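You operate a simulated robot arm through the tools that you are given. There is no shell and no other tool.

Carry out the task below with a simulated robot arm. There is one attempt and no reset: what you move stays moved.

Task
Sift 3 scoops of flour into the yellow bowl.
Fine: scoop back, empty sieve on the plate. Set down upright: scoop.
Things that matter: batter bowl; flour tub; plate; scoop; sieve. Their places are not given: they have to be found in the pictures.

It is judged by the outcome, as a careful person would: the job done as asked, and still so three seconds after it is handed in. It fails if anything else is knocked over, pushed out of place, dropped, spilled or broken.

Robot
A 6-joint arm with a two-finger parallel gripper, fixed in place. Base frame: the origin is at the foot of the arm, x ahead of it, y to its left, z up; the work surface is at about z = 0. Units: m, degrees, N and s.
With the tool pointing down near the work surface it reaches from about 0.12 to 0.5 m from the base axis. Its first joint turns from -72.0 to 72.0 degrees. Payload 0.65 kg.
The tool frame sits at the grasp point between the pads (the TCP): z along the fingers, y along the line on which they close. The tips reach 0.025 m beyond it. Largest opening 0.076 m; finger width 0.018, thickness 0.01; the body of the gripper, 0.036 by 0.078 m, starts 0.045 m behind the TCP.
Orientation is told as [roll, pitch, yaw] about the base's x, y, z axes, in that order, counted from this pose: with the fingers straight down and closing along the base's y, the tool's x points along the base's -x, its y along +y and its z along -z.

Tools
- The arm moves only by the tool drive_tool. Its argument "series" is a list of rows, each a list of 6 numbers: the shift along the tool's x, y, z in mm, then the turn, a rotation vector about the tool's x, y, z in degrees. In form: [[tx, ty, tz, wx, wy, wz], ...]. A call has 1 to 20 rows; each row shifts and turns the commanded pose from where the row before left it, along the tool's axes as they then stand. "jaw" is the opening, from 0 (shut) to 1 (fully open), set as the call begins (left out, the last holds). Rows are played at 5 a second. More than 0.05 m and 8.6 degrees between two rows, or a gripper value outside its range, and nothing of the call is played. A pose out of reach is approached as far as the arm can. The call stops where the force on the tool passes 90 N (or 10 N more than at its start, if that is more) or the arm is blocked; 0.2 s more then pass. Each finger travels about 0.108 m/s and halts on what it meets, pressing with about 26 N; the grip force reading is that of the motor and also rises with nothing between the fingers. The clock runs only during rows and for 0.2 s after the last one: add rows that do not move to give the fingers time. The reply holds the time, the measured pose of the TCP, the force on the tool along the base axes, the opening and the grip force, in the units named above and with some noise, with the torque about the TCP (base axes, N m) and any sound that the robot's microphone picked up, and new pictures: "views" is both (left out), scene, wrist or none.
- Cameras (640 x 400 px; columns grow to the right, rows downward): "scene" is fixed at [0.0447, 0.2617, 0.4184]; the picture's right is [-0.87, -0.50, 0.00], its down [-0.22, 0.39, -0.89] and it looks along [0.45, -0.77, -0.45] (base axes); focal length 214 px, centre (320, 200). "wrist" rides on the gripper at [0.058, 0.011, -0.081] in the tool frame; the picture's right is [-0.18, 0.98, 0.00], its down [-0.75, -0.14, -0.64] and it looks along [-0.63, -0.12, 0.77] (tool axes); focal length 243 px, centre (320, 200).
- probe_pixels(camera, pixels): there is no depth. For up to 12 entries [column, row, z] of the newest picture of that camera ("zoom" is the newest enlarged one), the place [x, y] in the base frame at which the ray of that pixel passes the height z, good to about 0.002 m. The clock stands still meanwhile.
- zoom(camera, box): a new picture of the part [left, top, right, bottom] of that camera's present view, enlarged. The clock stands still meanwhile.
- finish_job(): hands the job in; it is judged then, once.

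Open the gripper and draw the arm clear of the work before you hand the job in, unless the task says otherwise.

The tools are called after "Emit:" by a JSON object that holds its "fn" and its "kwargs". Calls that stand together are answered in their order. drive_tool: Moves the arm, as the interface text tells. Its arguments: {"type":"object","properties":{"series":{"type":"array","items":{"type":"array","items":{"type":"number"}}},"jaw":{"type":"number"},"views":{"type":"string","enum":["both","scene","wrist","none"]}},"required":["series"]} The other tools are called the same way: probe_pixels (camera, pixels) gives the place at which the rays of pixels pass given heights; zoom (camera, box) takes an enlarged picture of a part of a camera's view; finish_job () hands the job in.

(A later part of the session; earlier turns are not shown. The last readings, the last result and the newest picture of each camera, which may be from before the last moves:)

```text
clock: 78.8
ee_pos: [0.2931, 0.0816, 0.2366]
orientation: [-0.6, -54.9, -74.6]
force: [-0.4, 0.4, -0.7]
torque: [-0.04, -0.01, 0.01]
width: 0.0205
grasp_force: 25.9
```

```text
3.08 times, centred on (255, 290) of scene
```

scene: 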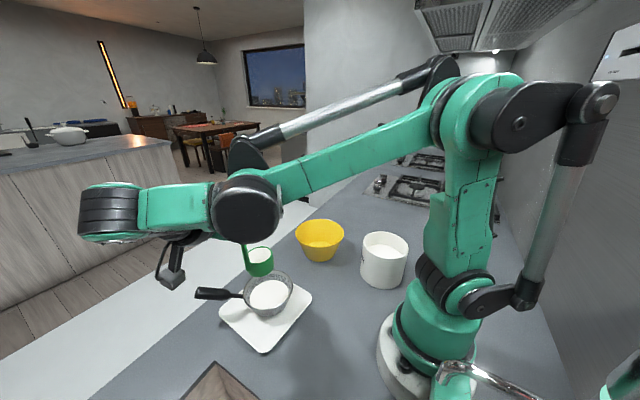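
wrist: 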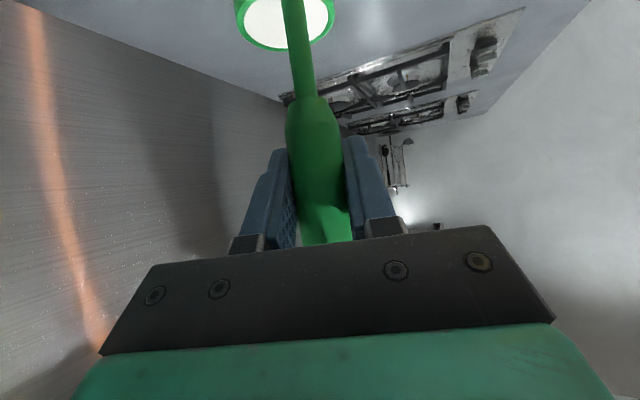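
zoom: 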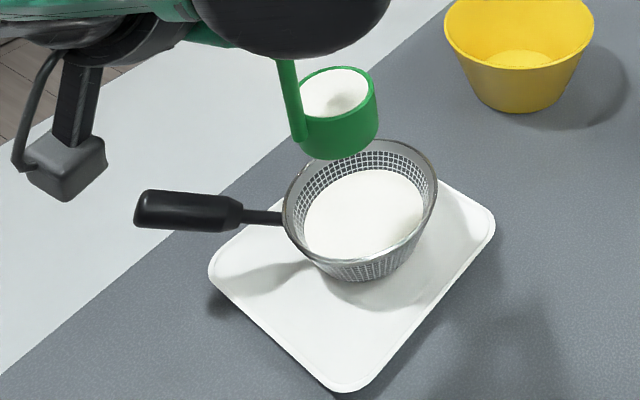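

Aligned as before. I descend and pour the third scoop.

Emit:
{"fn": "drive_tool", "kwargs": {"series": [[7.1, 0.5, 4.98, 0, 0, 0], [7.1, 0.2, 4.98, 0, 0, 0], [7.1, 0.2, 4.98, 0, 0, 0], [7.1, 0.2, 4.98, 0, 0, 0], [7.1, 0.2, 4.98, 0, 0, 0], [7.1, 0.2, 4.98, 0, 0, 0], [0, 0, 0, 0, 0, 0], [-8.8, 0, 4.2, 0, 6, 0], [-8.77, 0, 4.3, 0, 6, 0], [-9.12, 0.9, 4.54, 1.93, 6, 2.3], [-8.98, 0.35, 4.52, 1.96, 6, 2.9], [-9.12, -0.1, 4.43, 1.64, 6, 3.09], [-9.08, -0.78, 4.35, 1.31, 6, 3.24], [-9.13, -1.36, 4.41, 0.96, 6, 3.36], [-9.12, -1.86, 4.36, 0.61, 6, 3.45], [-9.04, -2.6, 4.23, 0.24, 6, 3.49], [-9.0, -2.92, 4.26, -0.12, 6, 3.5]], "views": "scene"}}

Emit:
{"fn": "zoom", "kwargs": {"camera": "scene", "box": [190, 225, 320, 355]}}

```text
clock: 82.4
ee_pos: [0.2933, -0.0121, 0.1881]
orientation: [-0.4, 5.1, -102.4]
force: [0.5, -0.1, -0.4]
torque: [-0.03, -0.03, -0.01]
width: 0.0203
grasp_force: 26.2
```

scene: 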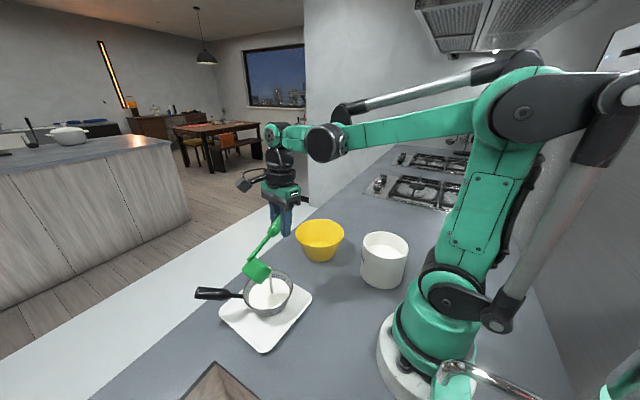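

```text
3.08 times, centred on (255, 290) of scene
```

zoom: 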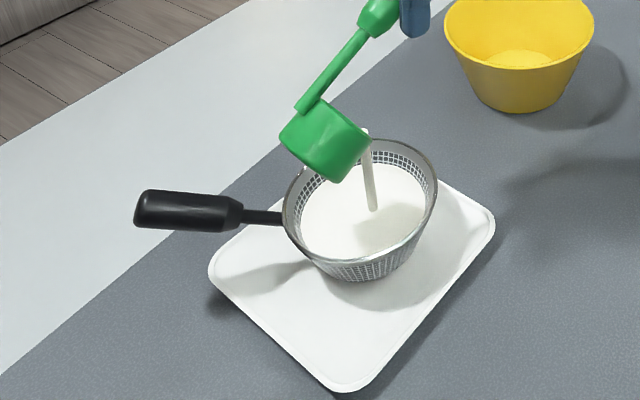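

The third scoop streams into the sieve. I finish tilting to ~108° and dwell a little longer.

Emit:
{"fn": "drive_tool", "kwargs": {"series": [[-9.19, -3.58, 4.31, -0.49, 6, 3.47], [-8.92, -3.44, 4.17, -0.73, 6, 2.91], [-8.99, -1.38, 4.26, -0.34, 6, 0.94], [-8.8, 0, 4.25, 0, 6, 0], [-8.8, 0, 4.25, 0, 6, 0], [-8.8, 0, 4.25, 0, 6, 0], [0, 0, 0, 0, 0, 0], [-8.8, 0, 4.25, 0, 6, 0], [-8.8, 0, 4.25, 0, 6, 0], [0, 0, 0, 0, 0, 0], [0, 0, 0, 0, 0, 0], [0, 0, 0, 0, 0, 0], [0, 0, 0, 0, 0, 0], [0, 0, 0, 0, 0, 0]], "views": "both"}}

Emit:
{"fn": "zoom", "kwargs": {"camera": "scene", "box": [190, 225, 320, 355]}}

Emit:
{"fn": "zoom", "kwargs": {"camera": "wrist", "box": [180, 0, 420, 150]}}

```text
clock: 85.4
ee_pos: [0.2707, -0.0528, 0.127]
orientation: [-0.5, 52.9, -110.4]
force: [0.3, -0.8, -1.0]
torque: [-0.03, -0.03, 0.02]
width: 0.0206
grasp_force: 25.8
```

scene: 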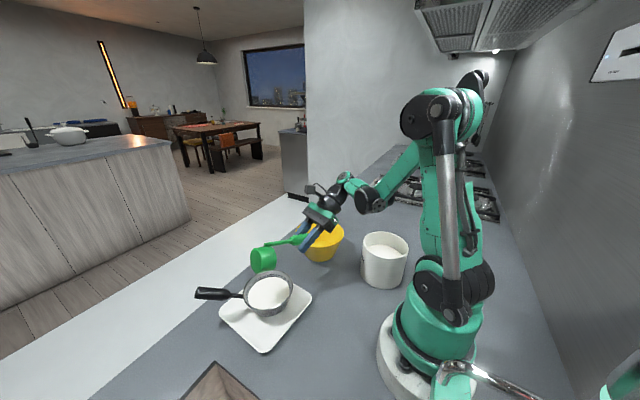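
wrist: 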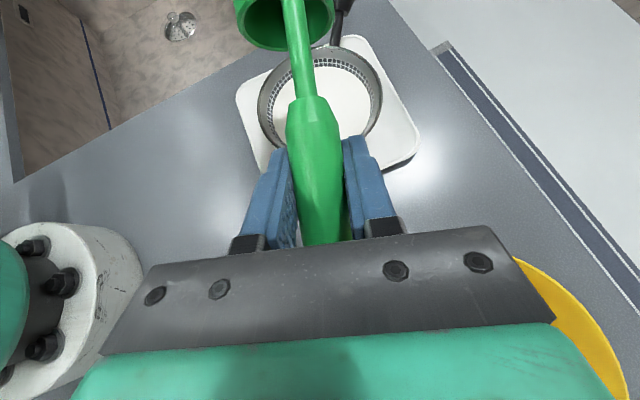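

```text
3.08 times, centred on (255, 290) of scene
```

zoom: 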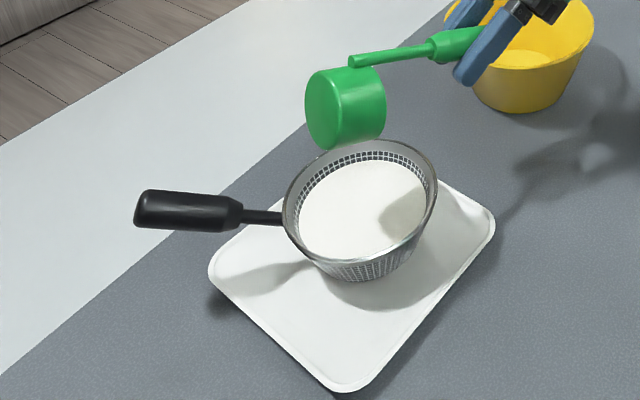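

```text
2.67 times, centred on (300, 75) of wrist
```

zoom: 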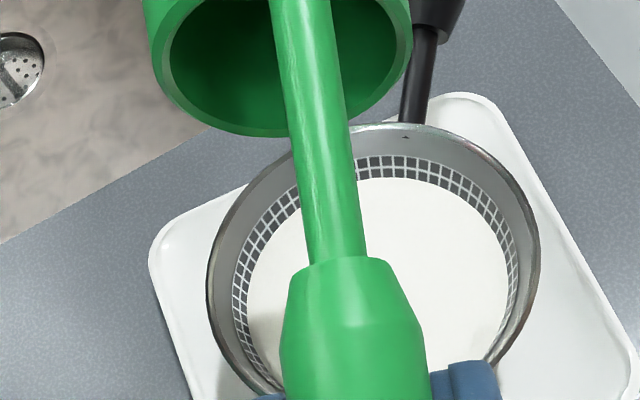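

All three scoops are in the sieve (level two mesh rows below the rim), plate clean, cup empty. I raise, untilt and carry the scoop back above its home spot at (0.170,−0.018), restoring its original yaw.

Emit:
{"fn": "drive_tool", "kwargs": {"series": [[11.2, 0, -8.4, 0, -6, 0], [10.2, 0, -9.5, 0, -6, 0], [9.2, 0, -10.6, 0, -6, 0], [8.0, 0, -11.5, 0, -6, 0], [6.8, 0, -12.2, 0, -6, 0], [5.5, 0, -12.9, 0, -6, 0], [0.06, -8.88, -0.92, 0.71, -6, -2.86], [0.42, -8.88, -0.84, 0.41, -6, -2.92], [0.78, -8.86, -0.84, 0.1, -6, -2.95], [1.14, -8.81, -0.92, -0.21, -6, -2.94], [1.49, -8.74, -1.09, -0.51, -6, -2.91], [1.81, -8.64, -1.34, -0.81, -6, -2.83], [2.07, -8.53, -1.66, -1.11, -6, -2.73], [2.28, -8.4, -2.06, -1.38, -6, -2.6], [2.42, -8.23, -2.5, -1.65, -6, -2.45], [2.48, -8.04, -3.0, -1.9, -6, -2.26], [2.45, -7.84, -3.52, -2.12, -6, -2.05], [2.33, -7.61, -4.06, -2.32, -6, -1.82], [0, 0, 0, 0, 0, 0]], "views": "both"}}

Emit:
{"fn": "zoom", "kwargs": {"camera": "scene", "box": [190, 220, 420, 360]}}

```text
clock: 89.4
ee_pos: [0.171, -0.021, 0.2239]
orientation: [-0.4, -55.0, -74.3]
force: [0.1, 0.3, -0.5]
torque: [0.0, -0.03, 0.01]
width: 0.0205
grasp_force: 25.9
```

scene: 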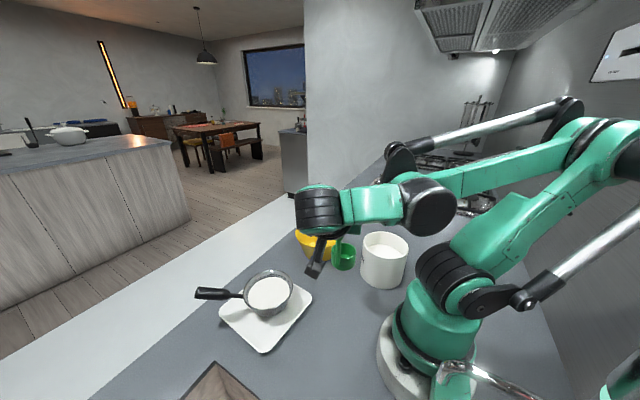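
wrist: 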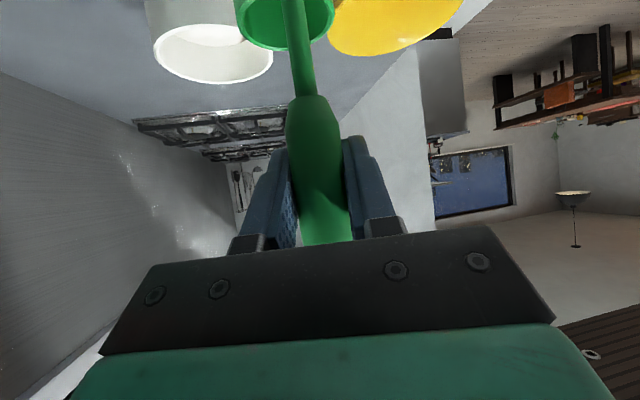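

```text
2.78 times, centred on (305, 290) of scene
```

zoom: 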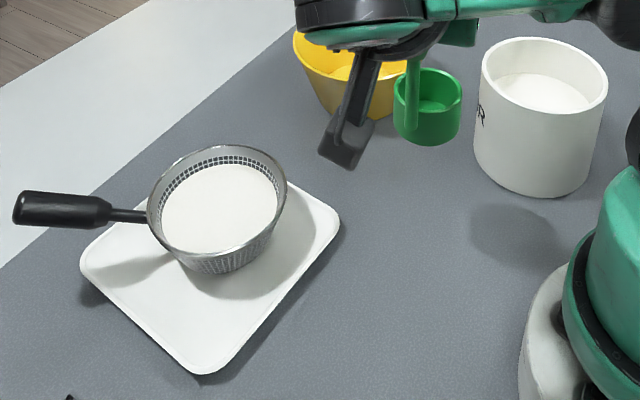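

Above home at (0.171,−0.021,0.224), cup upright and empty. I lower ~98 mm (with a 3 mm y-correction), stopping about 1 cm above touchdown.

Emit:
{"fn": "drive_tool", "kwargs": {"series": [[10.0, -0.15, 3.16, 0, 0, 0], [8.2, 0, 5.75, 0, 0, 0], [8.2, 0, 5.75, 0, 0, 0], [8.2, 0, 5.75, 0, 0, 0], [8.2, 0, 5.75, 0, 0, 0], [8.2, 0, 5.75, 0, 0, 0], [8.2, 0, 5.75, 0, 0, 0], [8.2, 0, 5.75, 0, 0, 0], [8.2, 0, 5.75, 0, 0, 0], [6.5, 0, 4.6, 0, 0, 0], [0, 0, 0, 0, 0, 0]], "views": "both"}}

Emit:
{"fn": "zoom", "kwargs": {"camera": "scene", "box": [290, 230, 410, 330]}}

```text
clock: 91.8
ee_pos: [0.1688, -0.0185, 0.1254]
orientation: [-0.5, -54.9, -74.1]
force: [-0.7, 0.4, -0.4]
torque: [0.03, -0.01, -0.02]
width: 0.0205
grasp_force: 25.3
```

scene: 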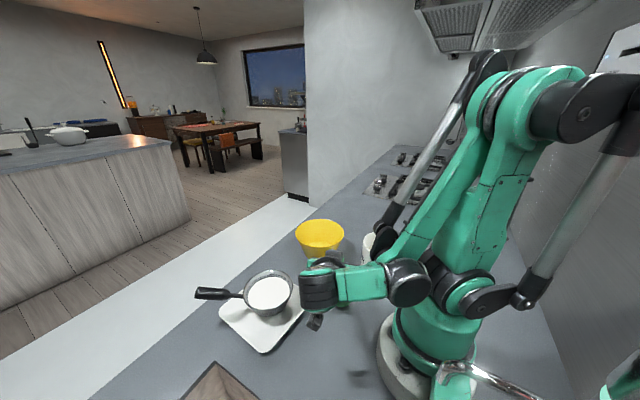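
wrist: 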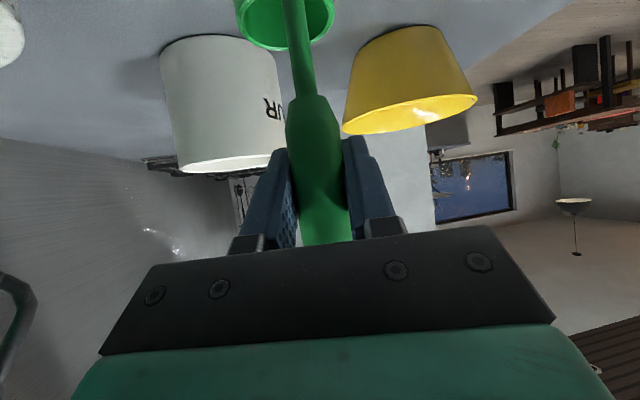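

```text
4.00 times, centred on (350, 280) of scene
```

zoom: 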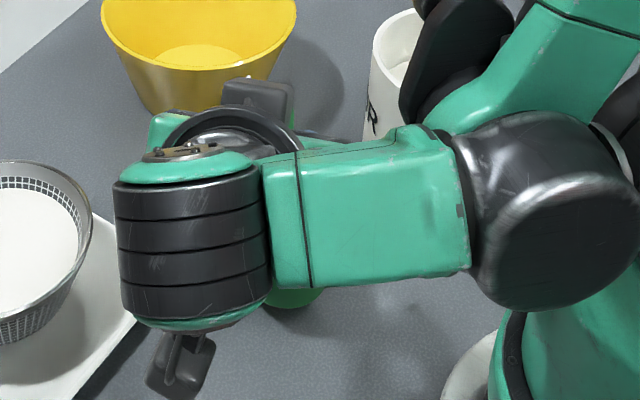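

At z≈0.125; the cup should be ~1 cm off the counter. I creep down 8 mm and watch for contact force.

Emit:
{"fn": "drive_tool", "kwargs": {"series": [[1.64, 0, 1.15, 0, 0, 0], [1.64, 0, 1.15, 0, 0, 0], [1.64, 0, 1.15, 0, 0, 0], [1.64, 0, 1.15, 0, 0, 0], [0, 0, 0, 0, 0, 0]], "views": "wrist"}}

```text
clock: 93.0
ee_pos: [0.1687, -0.017, 0.1182]
orientation: [-0.5, -54.8, -74.1]
force: [0.1, 0.1, -1.0]
torque: [0.02, 0.01, 0.01]
width: 0.0205
grasp_force: 25.8
```

wrist: 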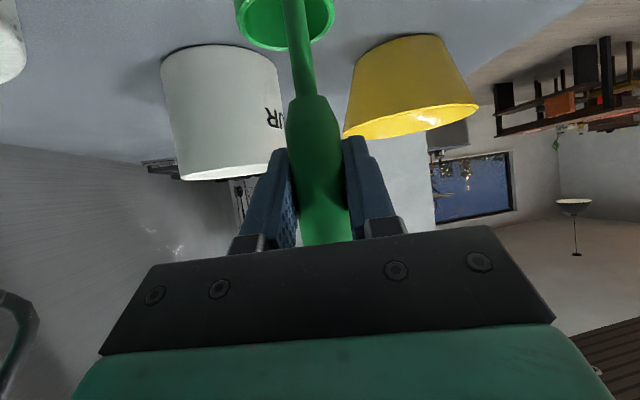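

No contact yet at z=0.118. I creep another 4 mm in 1 mm steps.

Emit:
{"fn": "drive_tool", "kwargs": {"series": [[0.82, 0, 0.57, 0, 0, 0], [0.82, 0, 0.57, 0, 0, 0], [0.82, 0, 0.57, 0, 0, 0], [0.82, 0, 0.57, 0, 0, 0], [0, 0, 0, 0, 0, 0]], "views": "none"}}

```text
clock: 94.2
ee_pos: [0.1696, -0.0194, 0.113]
orientation: [-0.5, -54.8, -74.1]
force: [0.8, -1.2, -0.5]
torque: [-0.04, 0.02, -0.01]
width: 0.0205
grasp_force: 25.6
```

Emit:
{"fn": "drive_tool", "kwargs": {"series": [[0.82, 0, 0.57, 0, 0, 0], [0, 0, 0, 0, 0, 0]], "views": "none"}}

```text
clock: 94.8
ee_pos: [0.1695, -0.0176, 0.1128]
orientation: [-0.4, -54.9, -74.1]
force: [-0.5, 2.8, 13.6]
torque: [0.24, 0.02, 0.0]
width: 0.0201
grasp_force: 25.9
```

Contact: Fz jumped to 13.6 N at z≈0.1128, so the scoop stands on the counter. I back off 0.5 mm and open the gripper.

Emit:
{"fn": "drive_tool", "kwargs": {"series": [[-0.41, 0, -0.29, 0, 0, 0], [0, 0, 0, 0, 0, 0]], "views": "none"}}

Emit:
{"fn": "drive_tool", "kwargs": {"series": [[0, 0, 0, 0, 0, 0], [0, 0, 0, 0, 0, 0], [0, 0, 0, 0, 0, 0], [0, 0, 0, 0, 0, 0]], "jaw": 1, "views": "wrist"}}

```text
clock: 95.4
ee_pos: [0.1708, -0.0185, 0.1132]
orientation: [-0.5, -54.8, -74.1]
force: [-0.1, 0.3, -0.1]
torque: [0.02, 0.0, -0.01]
width: 0.0206
grasp_force: 26.2
```

```text
clock: 96.4
ee_pos: [0.1692, -0.0176, 0.1132]
orientation: [-0.5, -54.8, -74.1]
force: [0.7, 0.8, 0.5]
torque: [0.01, 0.02, 0.01]
width: 0.0761
grasp_force: 0.1
```

wrist: 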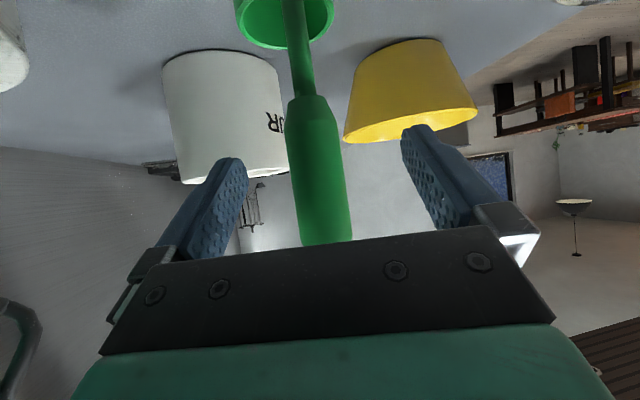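

Released; the handle stands upright between the open fingers. I retract along the tool axis by the reverse of the approach path.

Emit:
{"fn": "drive_tool", "kwargs": {"series": [[-0.6, 0, -10, 0, 0, 0], [-0.6, 0, -10, 0, 0, 0], [-0.6, 0, -9, 0, 0, 0], [-7, 8, -10, 0, 0, 0], [-7, 8, -10, 0, 0, 0], [-7, 7, -10, 0, 0, 0], [0, 0, 0, 0, 0, 0]], "views": "both"}}

Emit:
{"fn": "zoom", "kwargs": {"camera": "wrist", "box": [150, 0, 450, 180]}}

```text
clock: 98.0
ee_pos: [0.1809, 0.0209, 0.1657]
orientation: [-0.5, -54.8, -74.0]
force: [0.7, -0.1, -0.1]
torque: [0.01, -0.01, 0.0]
width: 0.0764
grasp_force: 0.0
```

scene: 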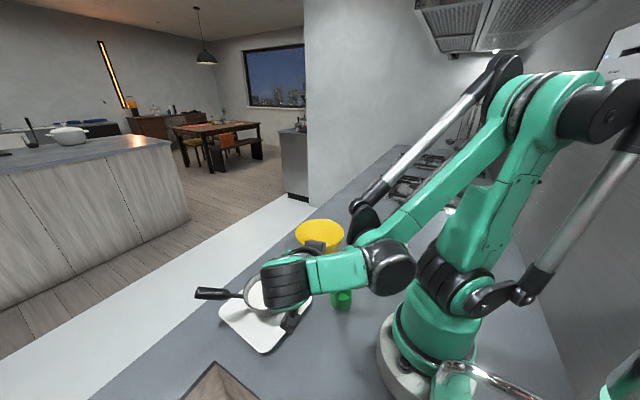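
wrist: 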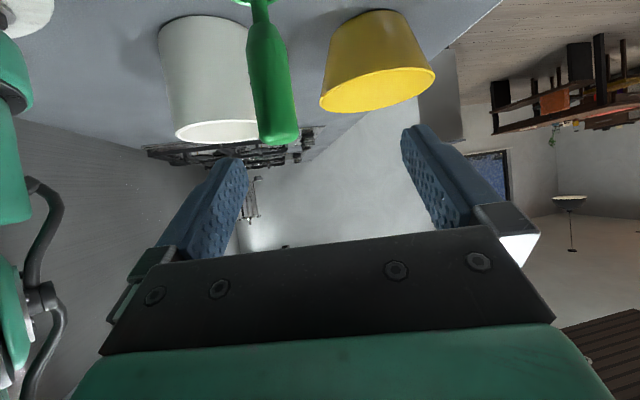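

```text
2.13 times, centred on (300, 90) of wrist
```

zoom: 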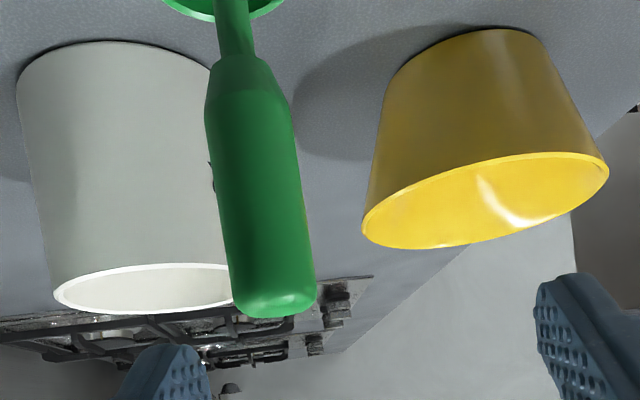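

The scoop is back and upright. I rise, bring the tool to vertical, and yaw to −134° (closing across the sieve's handle), then view from above the handle.

Emit:
{"fn": "drive_tool", "kwargs": {"series": [[-32.8, 0, -23, 0, 0, 0], [-32.8, 0, -23, 0, 0, 0], [-32.8, 0, -23, 0, 0, 0], [0, 0, 0, 0, 7.83, 0], [0, 0, 0, 0, 7.83, 0], [0, 0, 0, 0, 7.83, 0], [0, 0, 0, 0, 7.83, 0], [0, 0, 0, 0, 7.83, 0], [0, 0, 0, 0, 7.83, 0], [0, 0, 0, 0, 7.83, 0], [0, 0, 0, 0, 0, 7.5], [0, 0, 0, 0, 0, 7.5], [0, 0, 0, 0, 0, 7.5], [0, 0, 0, 0, 0, 7.5], [0, 0, 0, 0, 0, 7.5], [0, 0, 0, 0, 0, 7.5], [0, 0, 0, 0, 0, 7.5], [0, 0, 0, 0, 0, 7.5], [0, 0, 0, 0, 0, 0]], "views": "scene"}}

Emit:
{"fn": "zoom", "kwargs": {"camera": "scene", "box": [190, 210, 420, 360]}}

```text
clock: 102.0
ee_pos: [0.1822, 0.0221, 0.2853]
orientation: [-0.1, -0.3, -134.6]
force: [-0.3, -0.3, -0.1]
torque: [0.02, -0.02, -0.01]
width: 0.0759
grasp_force: 0.2
```

scene: 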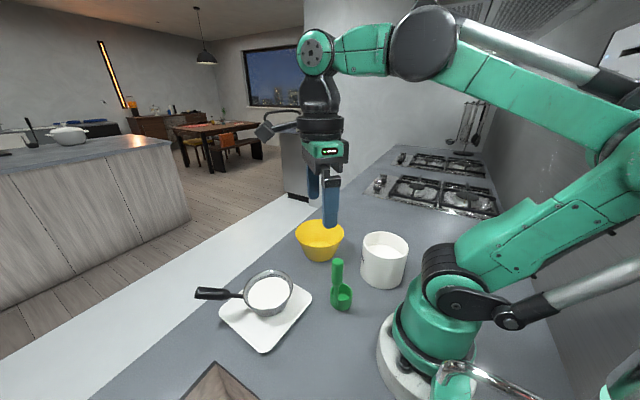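

```text
2.67 times, centred on (305, 285) of scene
```

zoom: 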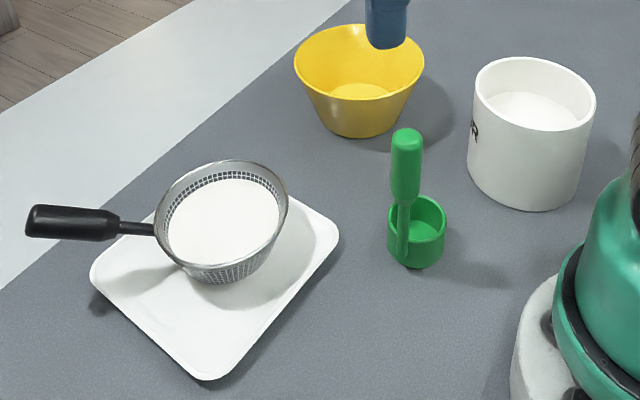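

Scoop stands at home (340,290), no flour spilled. I move over the sieve handle, to about (0.36,0.103,0.22), for a close look.

Emit:
{"fn": "drive_tool", "kwargs": {"series": [[36.5, 14, 13, 0, 0, 0], [36.5, 14, 13, 0, 0, 0], [36.5, 14, 13, 0, 0, 0], [36.5, 14, 13, 0, 0, 0], [36.5, 14, 13, 0, 0, 0], [0, 0, 0, 0, 0, 0]], "views": "both"}}

Emit:
{"fn": "zoom", "kwargs": {"camera": "wrist", "box": [200, 0, 440, 180]}}

```text
clock: 103.4
ee_pos: [0.3584, 0.1012, 0.2173]
orientation: [-0.1, -0.3, -134.6]
force: [0.5, -0.2, 0.3]
torque: [0.03, 0.01, 0.02]
width: 0.0759
grasp_force: 0.1
```

scene: 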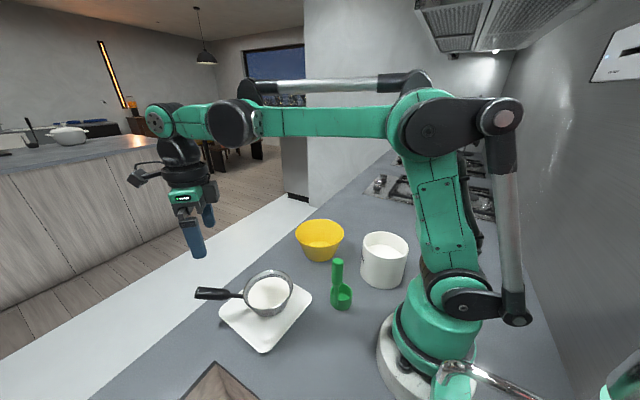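
wrist: 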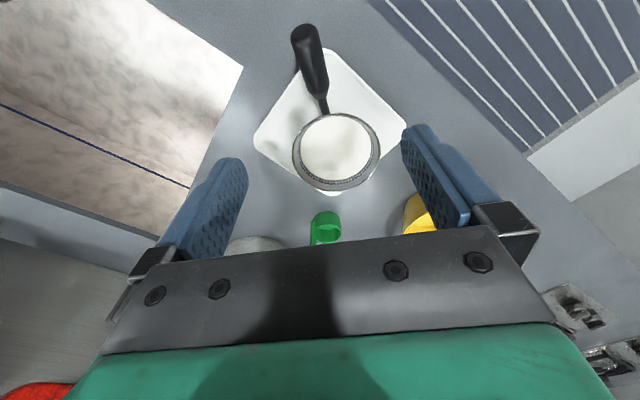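

```text
2.22 times, centred on (320, 90) of wrist
```

zoom: 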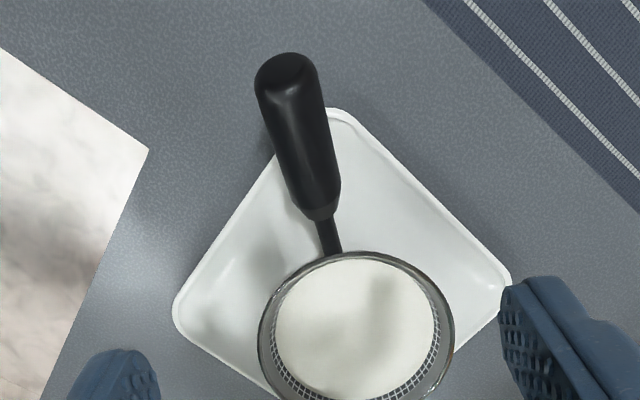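

I probe handle points (near end (318,212), far end (288,75)) and the rim at their heights to align the grip.

Emit:
{"fn": "probe_pixels", "kwargs": {"camera": "zoom", "pixels": [[318, 213, 0.06], [318, 213, 0.065], [286, 70, 0.08], [286, 70, 0.085], [302, 145, 0.07], [302, 145, 0.075], [357, 325, 0.05], [258, 340, 0.05], [453, 325, 0.05], [352, 252, 0.05]]}}

```text
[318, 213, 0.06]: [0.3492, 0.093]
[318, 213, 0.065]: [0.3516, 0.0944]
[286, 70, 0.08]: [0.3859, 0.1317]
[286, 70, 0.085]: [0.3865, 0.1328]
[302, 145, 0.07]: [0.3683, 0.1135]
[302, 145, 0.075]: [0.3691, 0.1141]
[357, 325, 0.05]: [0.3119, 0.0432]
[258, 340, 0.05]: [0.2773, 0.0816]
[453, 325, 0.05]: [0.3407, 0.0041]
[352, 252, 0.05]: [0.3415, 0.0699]
```

Handle axis runs (0.350,0.0935)→(0.386,0.132), azimuth ≈47°. I align yaw by 1.5° and descend over the grip point (0.360,0.104) to z≈0.11.

Emit:
{"fn": "drive_tool", "kwargs": {"series": [[3.1, -0.8, 27, 0, 0, -1.5], [0, 0, 27, 0, 0, 0], [0, 0, 27, 0, 0, 0], [0, 0, 27, 0, 0, 0], [0, 0, 0, 0, 0, 0]], "views": "both"}}

Emit:
{"fn": "zoom", "kwargs": {"camera": "wrist", "box": [200, 0, 440, 180]}}

```text
clock: 104.6
ee_pos: [0.3627, 0.1035, 0.1114]
orientation: [-0.1, -0.3, -133.0]
force: [0.4, 0.2, 1.0]
torque: [0.0, 0.02, -0.03]
width: 0.0761
grasp_force: 0.1
```

scene: 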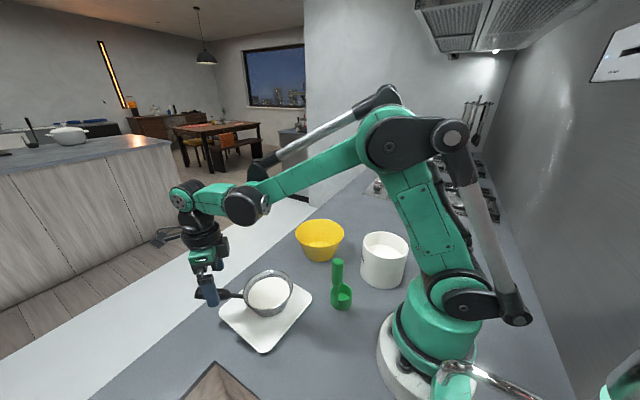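
wrist: 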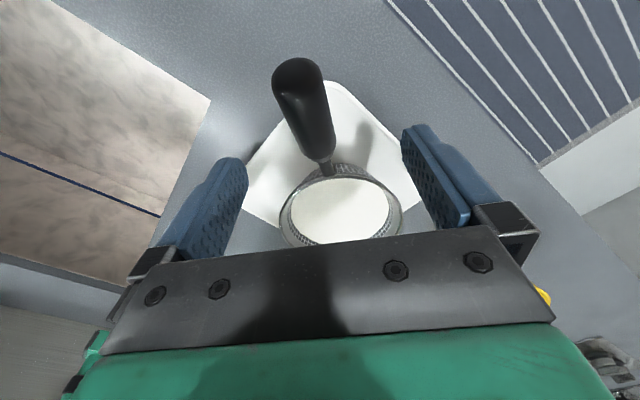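

```text
2.22 times, centred on (320, 90) of wrist
```

zoom: 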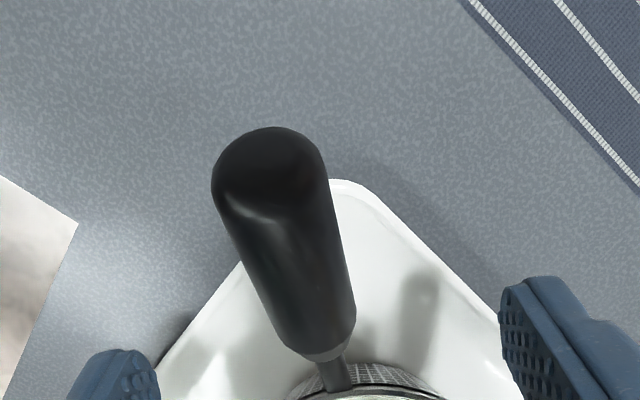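

The handle lies centred between the fingers. I descend 46 mm to put the pads around it at z≈0.065.

Emit:
{"fn": "drive_tool", "kwargs": {"series": [[0, -0.8, 12, 0, 0, 0], [0, -0.7, 12, 0, 0, 0], [0, 0, 12, 0, 0, 0], [0, 0, 10, 0, 0, 0], [0, 0, 0, 0, 0, 0]], "views": "both"}}

Emit:
{"fn": "zoom", "kwargs": {"camera": "scene", "box": [160, 240, 320, 350]}}

```text
clock: 105.8
ee_pos: [0.3599, 0.1053, 0.0656]
orientation: [-0.1, -0.3, -133.1]
force: [0.2, 0.3, 0.3]
torque: [-0.02, 0.01, 0.02]
width: 0.076
grasp_force: 0.1
```

scene: 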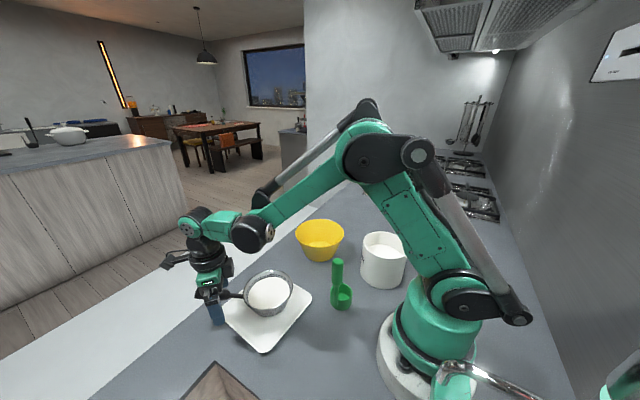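
wrist: 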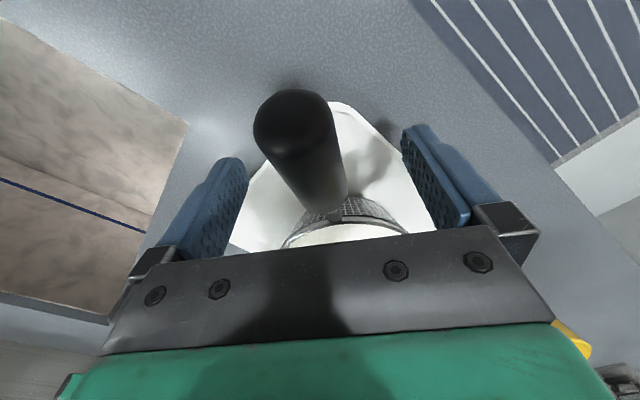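

```text
3.64 times, centred on (240, 295) of scene
```

zoom: 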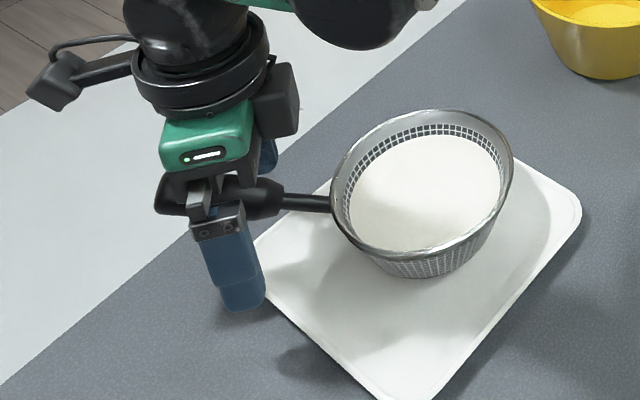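

The fingers straddle the handle at the expected height. I close the gripper.

Emit:
{"fn": "drive_tool", "kwargs": {"series": [[0, 0, 0, 0, 0, 0], [0, 0, 0, 0, 0, 0], [0, 0, 0, 0, 0, 0], [0, 0, 0, 0, 0, 0]], "jaw": 0, "views": "both"}}

Emit:
{"fn": "zoom", "kwargs": {"camera": "scene", "box": [160, 240, 320, 350]}}

```text
clock: 106.8
ee_pos: [0.3604, 0.106, 0.0661]
orientation: [-0.2, -0.3, -133.0]
force: [-0.4, 1.0, 0.4]
torque: [0.02, 0.02, -0.06]
width: 0.0213
grasp_force: 25.8
```

scene: 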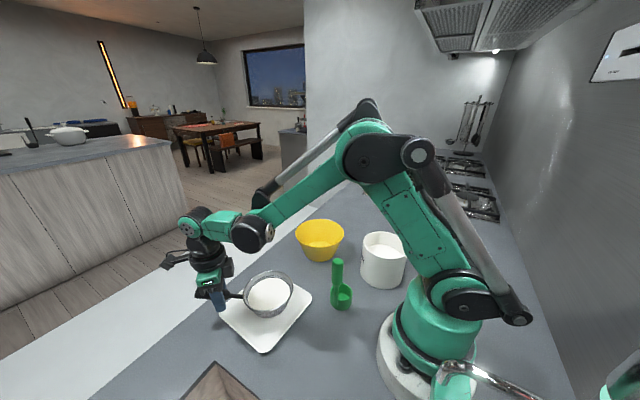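
wrist: 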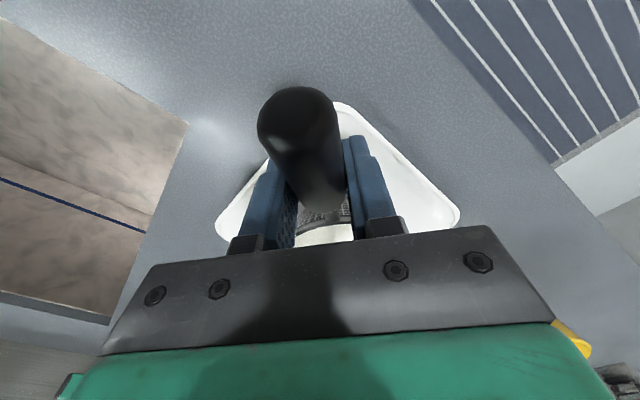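

```text
3.64 times, centred on (240, 295) of scene
```

zoom: 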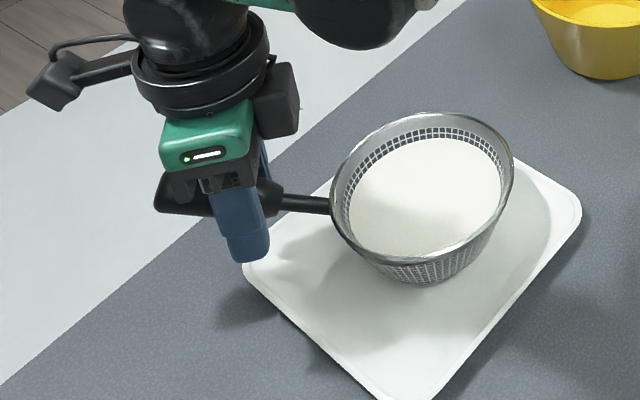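

Handle is gripped (width 0.0213). I lift very gently by 8 mm and check whether the sieve stays level.

Emit:
{"fn": "drive_tool", "kwargs": {"series": [[0, 0, -1, 0, 0, 0], [0, 0, -1.5, 0, 0, 0], [0, 0, -1.5, 0, 0, 0], [0, 0, -2, 0, 0, 0], [0, 0, -2, 0, 0, 0], [0, 0, 0, 0, 0, 0]], "views": "both"}}

Emit:
{"fn": "zoom", "kwargs": {"camera": "scene", "box": [160, 240, 320, 350]}}

```text
clock: 108.2
ee_pos: [0.3598, 0.1064, 0.074]
orientation: [-0.1, -0.4, -133.1]
force: [-0.5, 0.0, -1.6]
torque: [0.1, -0.13, 0.04]
width: 0.0211
grasp_force: 25.3
```

scene: 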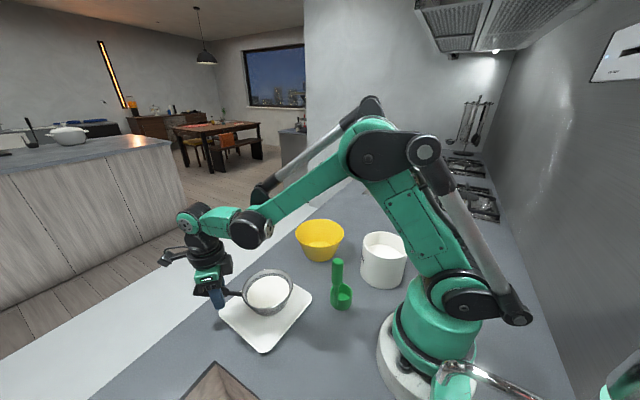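
wrist: 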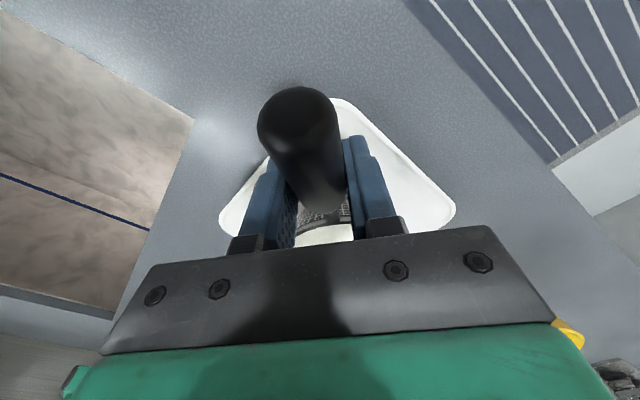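

```text
3.64 times, centred on (240, 295) of scene
```

zoom: 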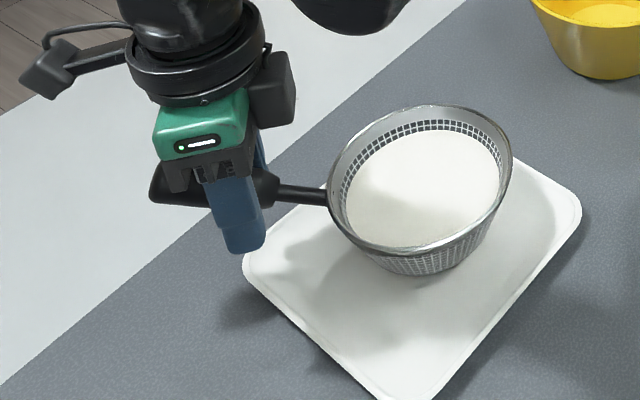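

The sieve lifts level (torque ≈0.16 N·m, no slip visible) and nothing falls on the plate. I lift further with gentle ramps to bring the sieve bottom above the bowl rim height.

Emit:
{"fn": "drive_tool", "kwargs": {"series": [[0, 0, -2, 0, 0, 0], [0, 0, -3, 0, 0, 0], [0, 0, -4, 0, 0, 0], [0, 0, -5, 0, 0, 0], [0, 0, -6, 0, 0, 0], [0, 0, -7, 0, 0, 0], [0, 0, -8, 0, 0, 0], [0, 0, -8, 0, 0, 0], [0, 0, -8, 0, 0, 0], [0, 0, -8, 0, 0, 0], [0, 0, -7, 0, 0, 0], [0, 0, -6, 0, 0, 0], [0, 0, -5, 0, 0, 0], [0, 0, -3, 0, 0, 0], [0, 0, -2, 0, 0, 0], [0, 0, 0, 0, 0, 0]], "views": "both"}}

Emit:
{"fn": "zoom", "kwargs": {"camera": "scene", "box": [160, 210, 340, 360]}}

```text
clock: 111.6
ee_pos: [0.3599, 0.1065, 0.1557]
orientation: [-0.1, -0.3, -133.1]
force: [0.2, 0.7, -1.4]
torque: [0.1, -0.06, -0.03]
width: 0.0211
grasp_force: 26.0
```

scene: 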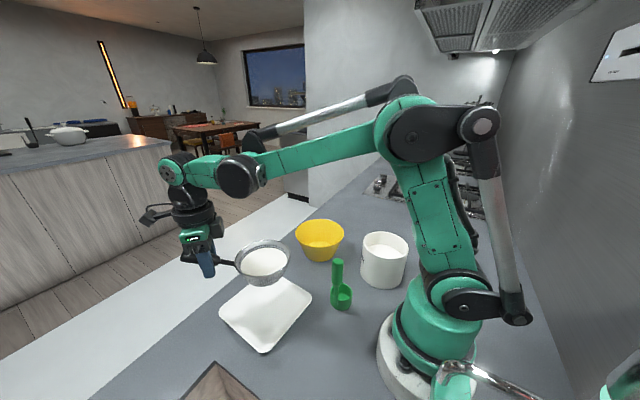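
wrist: 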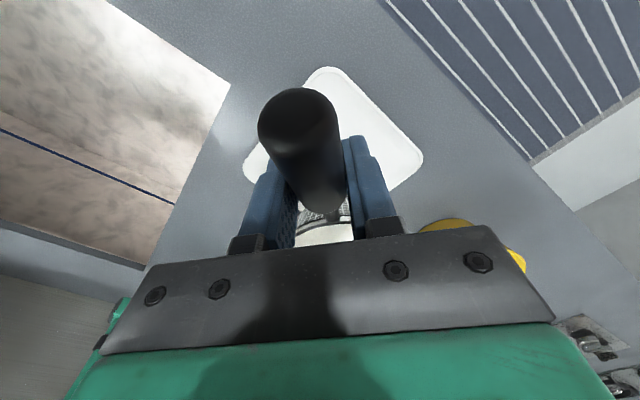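

```text
2.67 times, centred on (250, 285) of scene
```

zoom: 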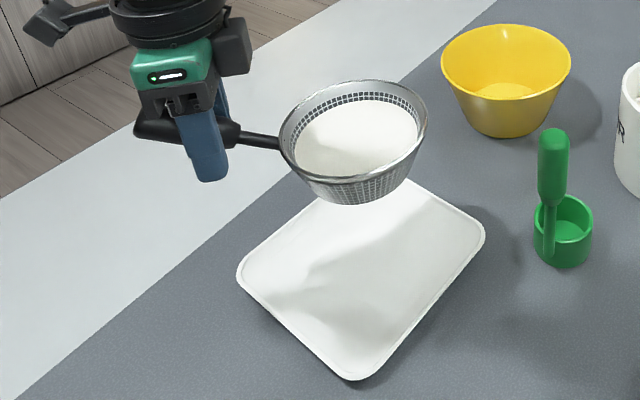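

No flour falls and the plate is clean under the lifted sieve. I carry it smoothly in −y toward the bowl with gentle ramps (115 mm first).

Emit:
{"fn": "drive_tool", "kwargs": {"series": [[-1.46, 1.37, 0, 0, 0, 0], [-2.19, 2.05, 0, 0, 0, 0], [-2.92, 2.73, 0, 0, 0, 0], [-3.65, 3.42, 0, 0, 0, 0], [-4.38, 4.1, 0, 0, 0, 0], [-5.11, 4.78, 0, 0, 0, 0], [-5.84, 5.46, 0, 0, 0, 0], [-6.57, 6.15, 0, 0, 0, 0], [-6.57, 6.15, 0, 0, 0, 0], [-6.57, 6.15, 0, 0, 0, 0], [-6.57, 6.15, 0, 0, 0, 0], [-6.57, 6.15, 0, 0, 0, 0], [-5.84, 5.46, 0, 0, 0, 0], [-5.11, 4.78, 0, 0, 0, 0], [-4.38, 4.1, 0, 0, 0, 0], [-3.65, 3.42, 0, 0, 0, 0], [-2.92, 2.73, 0, 0, 0, 0], [-2.19, 2.05, 0, 0, 0, 0], [-1.46, 1.37, 0, 0, 0, 0]], "views": "scene"}}

Emit:
{"fn": "zoom", "kwargs": {"camera": "scene", "box": [190, 190, 370, 340]}}

```text
clock: 115.6
ee_pos: [0.3609, -0.0085, 0.1569]
orientation: [-0.1, -0.3, -133.0]
force: [-0.1, 0.8, -2.4]
torque: [0.09, -0.13, -0.01]
width: 0.0211
grasp_force: 26.1
```

scene: 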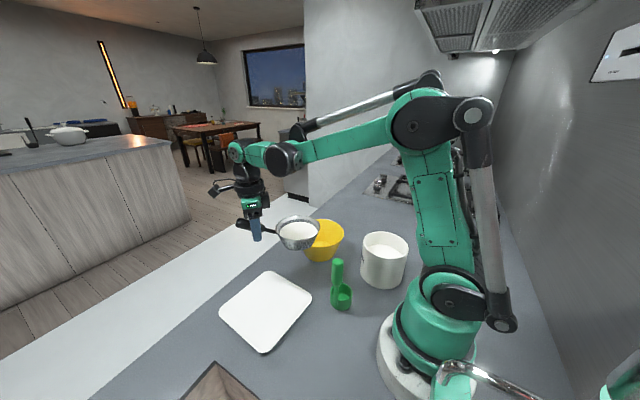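

```text
2.67 times, centred on (280, 265) of scene
```

zoom: 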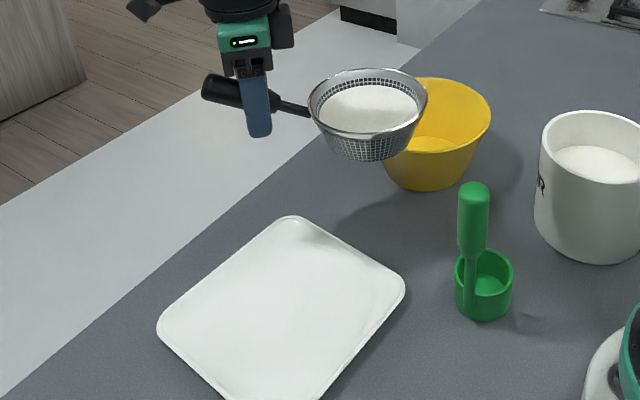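

Still clean underneath. I carry the remaining ~95 mm so the sieve centres over the bowl.

Emit:
{"fn": "drive_tool", "kwargs": {"series": [[-1.46, 1.37, 0, 0, 0, 0], [-2.19, 2.05, 0, 0, 0, 0], [-2.92, 2.73, 0, 0, 0, 0], [-3.65, 3.42, 0, 0, 0, 0], [-4.38, 4.1, 0, 0, 0, 0], [-5.11, 4.78, 0, 0, 0, 0], [-5.84, 5.46, 0, 0, 0, 0], [-5.84, 5.46, 0, 0, 0, 0], [-5.84, 5.46, 0, 0, 0, 0], [-5.84, 5.46, 0, 0, 0, 0], [-5.84, 5.46, 0, 0, 0, 0], [-5.11, 4.78, 0, 0, 0, 0], [-4.38, 4.1, 0, 0, 0, 0], [-3.65, 3.42, 0, 0, 0, 0], [-2.92, 2.73, 0, 0, 0, 0], [-2.19, 2.05, 0, 0, 0, 0], [-1.46, 1.37, 0, 0, 0, 0], [0, 0, 0, 0, 0, 0]], "views": "both"}}

Emit:
{"fn": "zoom", "kwargs": {"camera": "scene", "box": [250, 180, 390, 290]}}

```text
clock: 119.4
ee_pos: [0.3628, -0.102, 0.1565]
orientation: [-0.1, -0.4, -133.0]
force: [0.3, -0.7, -1.3]
torque: [0.09, -0.15, -0.01]
width: 0.0211
grasp_force: 26.1
```

scene: 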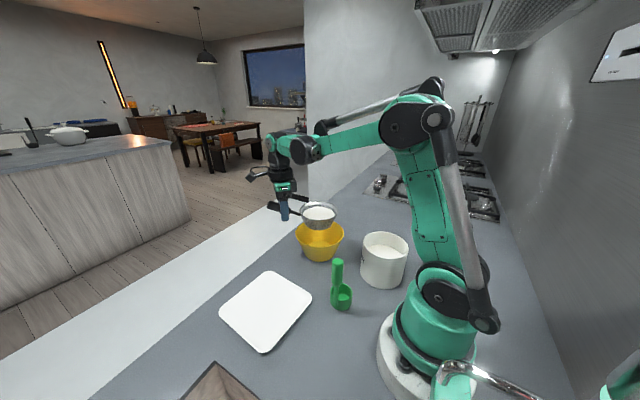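
wrist: 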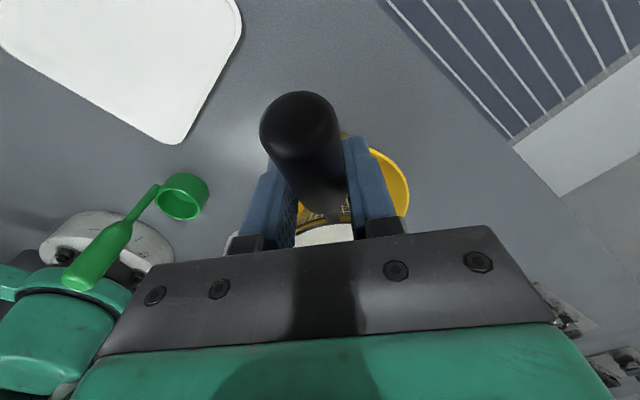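

```text
3.64 times, centred on (320, 235) of scene
```

zoom: 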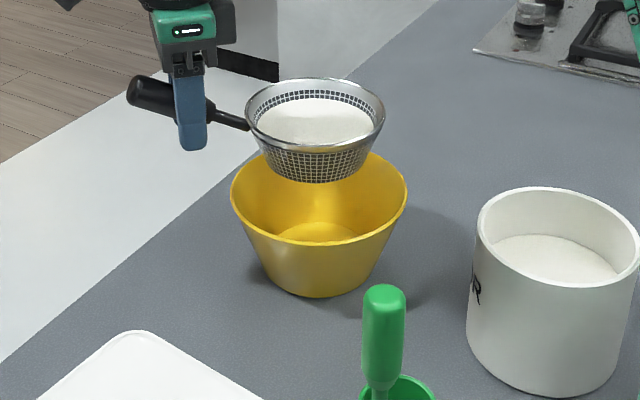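

The sieve is above the bowl with nothing spilled. I probe bowl rim (z≈0.065) and sieve rim (z≈0.14) points to centre it.

Emit:
{"fn": "probe_pixels", "kwargs": {"camera": "zoom", "pixels": [[231, 193, 0.065], [407, 193, 0.065], [318, 245, 0.065], [245, 108, 0.14], [385, 108, 0.14], [313, 78, 0.14], [318, 150, 0.14], [270, 160, 0.1], [368, 160, 0.1], [322, 184, 0.098]]}}

Emit:
{"fn": "zoom", "kwargs": {"camera": "wrist", "box": [200, 80, 440, 260]}}

```text
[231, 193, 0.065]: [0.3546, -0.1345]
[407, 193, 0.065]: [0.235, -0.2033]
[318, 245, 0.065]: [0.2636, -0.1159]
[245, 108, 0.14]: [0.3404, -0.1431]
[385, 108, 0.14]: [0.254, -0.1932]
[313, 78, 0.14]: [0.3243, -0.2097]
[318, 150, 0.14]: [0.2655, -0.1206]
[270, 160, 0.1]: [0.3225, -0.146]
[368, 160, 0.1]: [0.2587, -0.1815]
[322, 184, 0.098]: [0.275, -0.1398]
```

```text
2.22 times, centred on (320, 170) of wrist
```

zoom: 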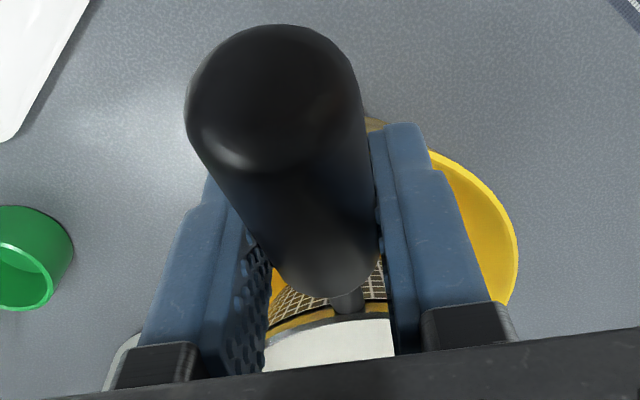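

Bowl centre ≈(0.298,−0.176), sieve centre ≈(0.299,−0.170). I shift 6 mm in −y and lower 38 mm gently so the mesh bottom is just at the bowl's rim level.

Emit:
{"fn": "drive_tool", "kwargs": {"series": [[-1.46, 1.37, 1, 0, 0, 0], [-1.46, 1.37, 2, 0, 0, 0], [-1.46, 1.37, 3, 0, 0, 0], [0, 0, 4, 0, 0, 0], [0, 0, 5, 0, 0, 0], [0, 0, 5, 0, 0, 0], [0, 0, 5, 0, 0, 0], [0, 0, 4, 0, 0, 0], [0, 0, 4, 0, 0, 0], [0, 0, 3, 0, 0, 0], [0, 0, 2, 0, 0, 0], [0, 0, 0, 0, 0, 0]], "views": "scene"}}

Emit:
{"fn": "zoom", "kwargs": {"camera": "scene", "box": [260, 190, 380, 280]}}

```text
clock: 122.0
ee_pos: [0.3616, -0.1094, 0.1197]
orientation: [-0.1, -0.2, -133.0]
force: [0.2, -0.3, -2.0]
torque: [0.11, -0.09, 0.01]
width: 0.0209
grasp_force: 26.1
```

scene: 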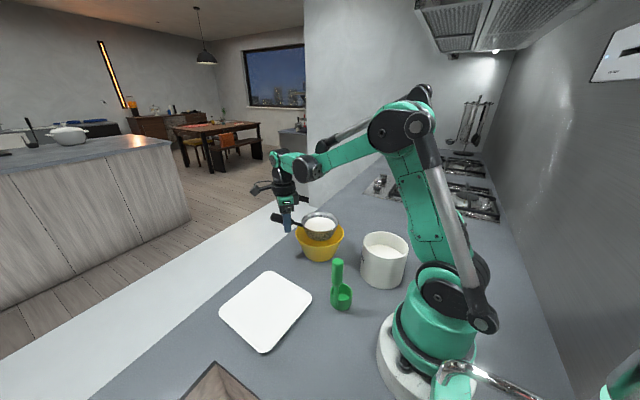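

```text
4.44 times, centred on (320, 235) of scene
```

zoom: 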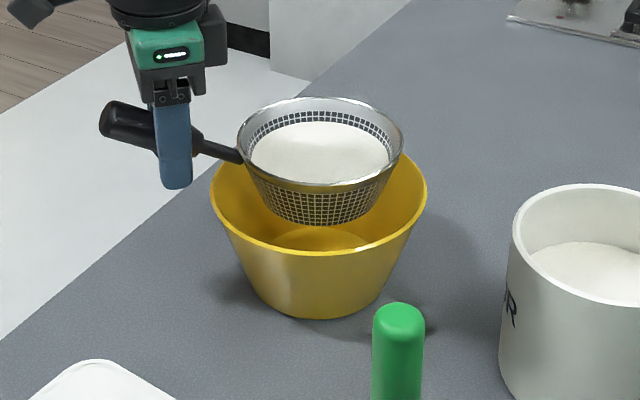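

The sieve's bottom sits within the bowl's mouth, well clear of its rim. I shake it along the handle direction, ±5 mm.

Emit:
{"fn": "drive_tool", "kwargs": {"series": [[5, 0, 0, 0, 0, 0], [-10, 0, 0, 0, 0, 0], [10, 0, 0, 0, 0, 0], [-10, 0, 0, 0, 0, 0], [10, 0, 0, 0, 0, 0], [-10, 0, 0, 0, 0, 0], [10, 0, 0, 0, 0, 0], [-10, 0, 0, 0, 0, 0], [10, 0, 0, 0, 0, 0], [-10, 0, 0, 0, 0, 0], [5, 0, 0, 0, 0, 0]], "views": "scene"}}

Emit:
{"fn": "zoom", "kwargs": {"camera": "scene", "box": [260, 190, 380, 280]}}

```text
clock: 124.4
ee_pos: [0.3595, -0.1092, 0.1177]
orientation: [-0.1, -0.3, -133.0]
force: [-1.2, -0.1, -1.6]
torque: [0.15, -0.07, -0.04]
width: 0.0211
grasp_force: 25.6
```

scene: 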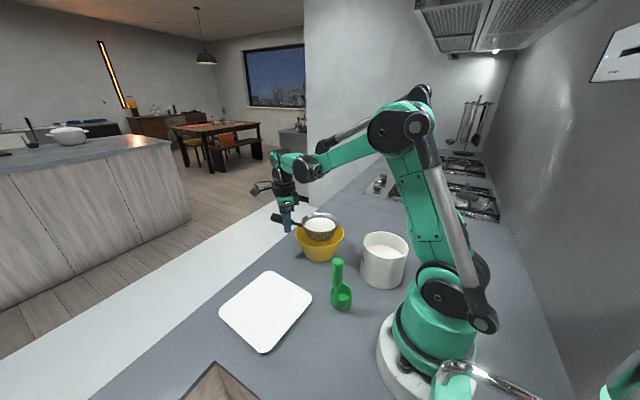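

```text
4.44 times, centred on (320, 235) of scene
```

zoom: 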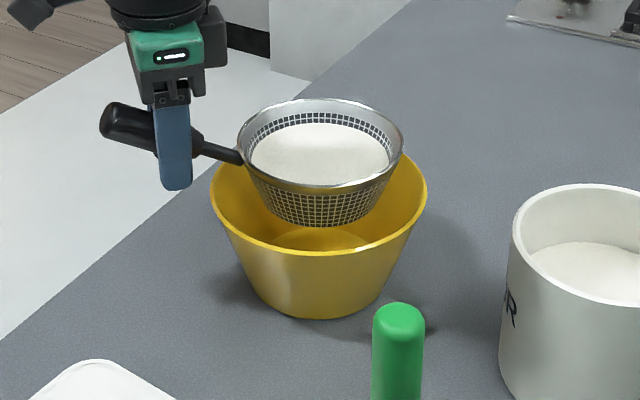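

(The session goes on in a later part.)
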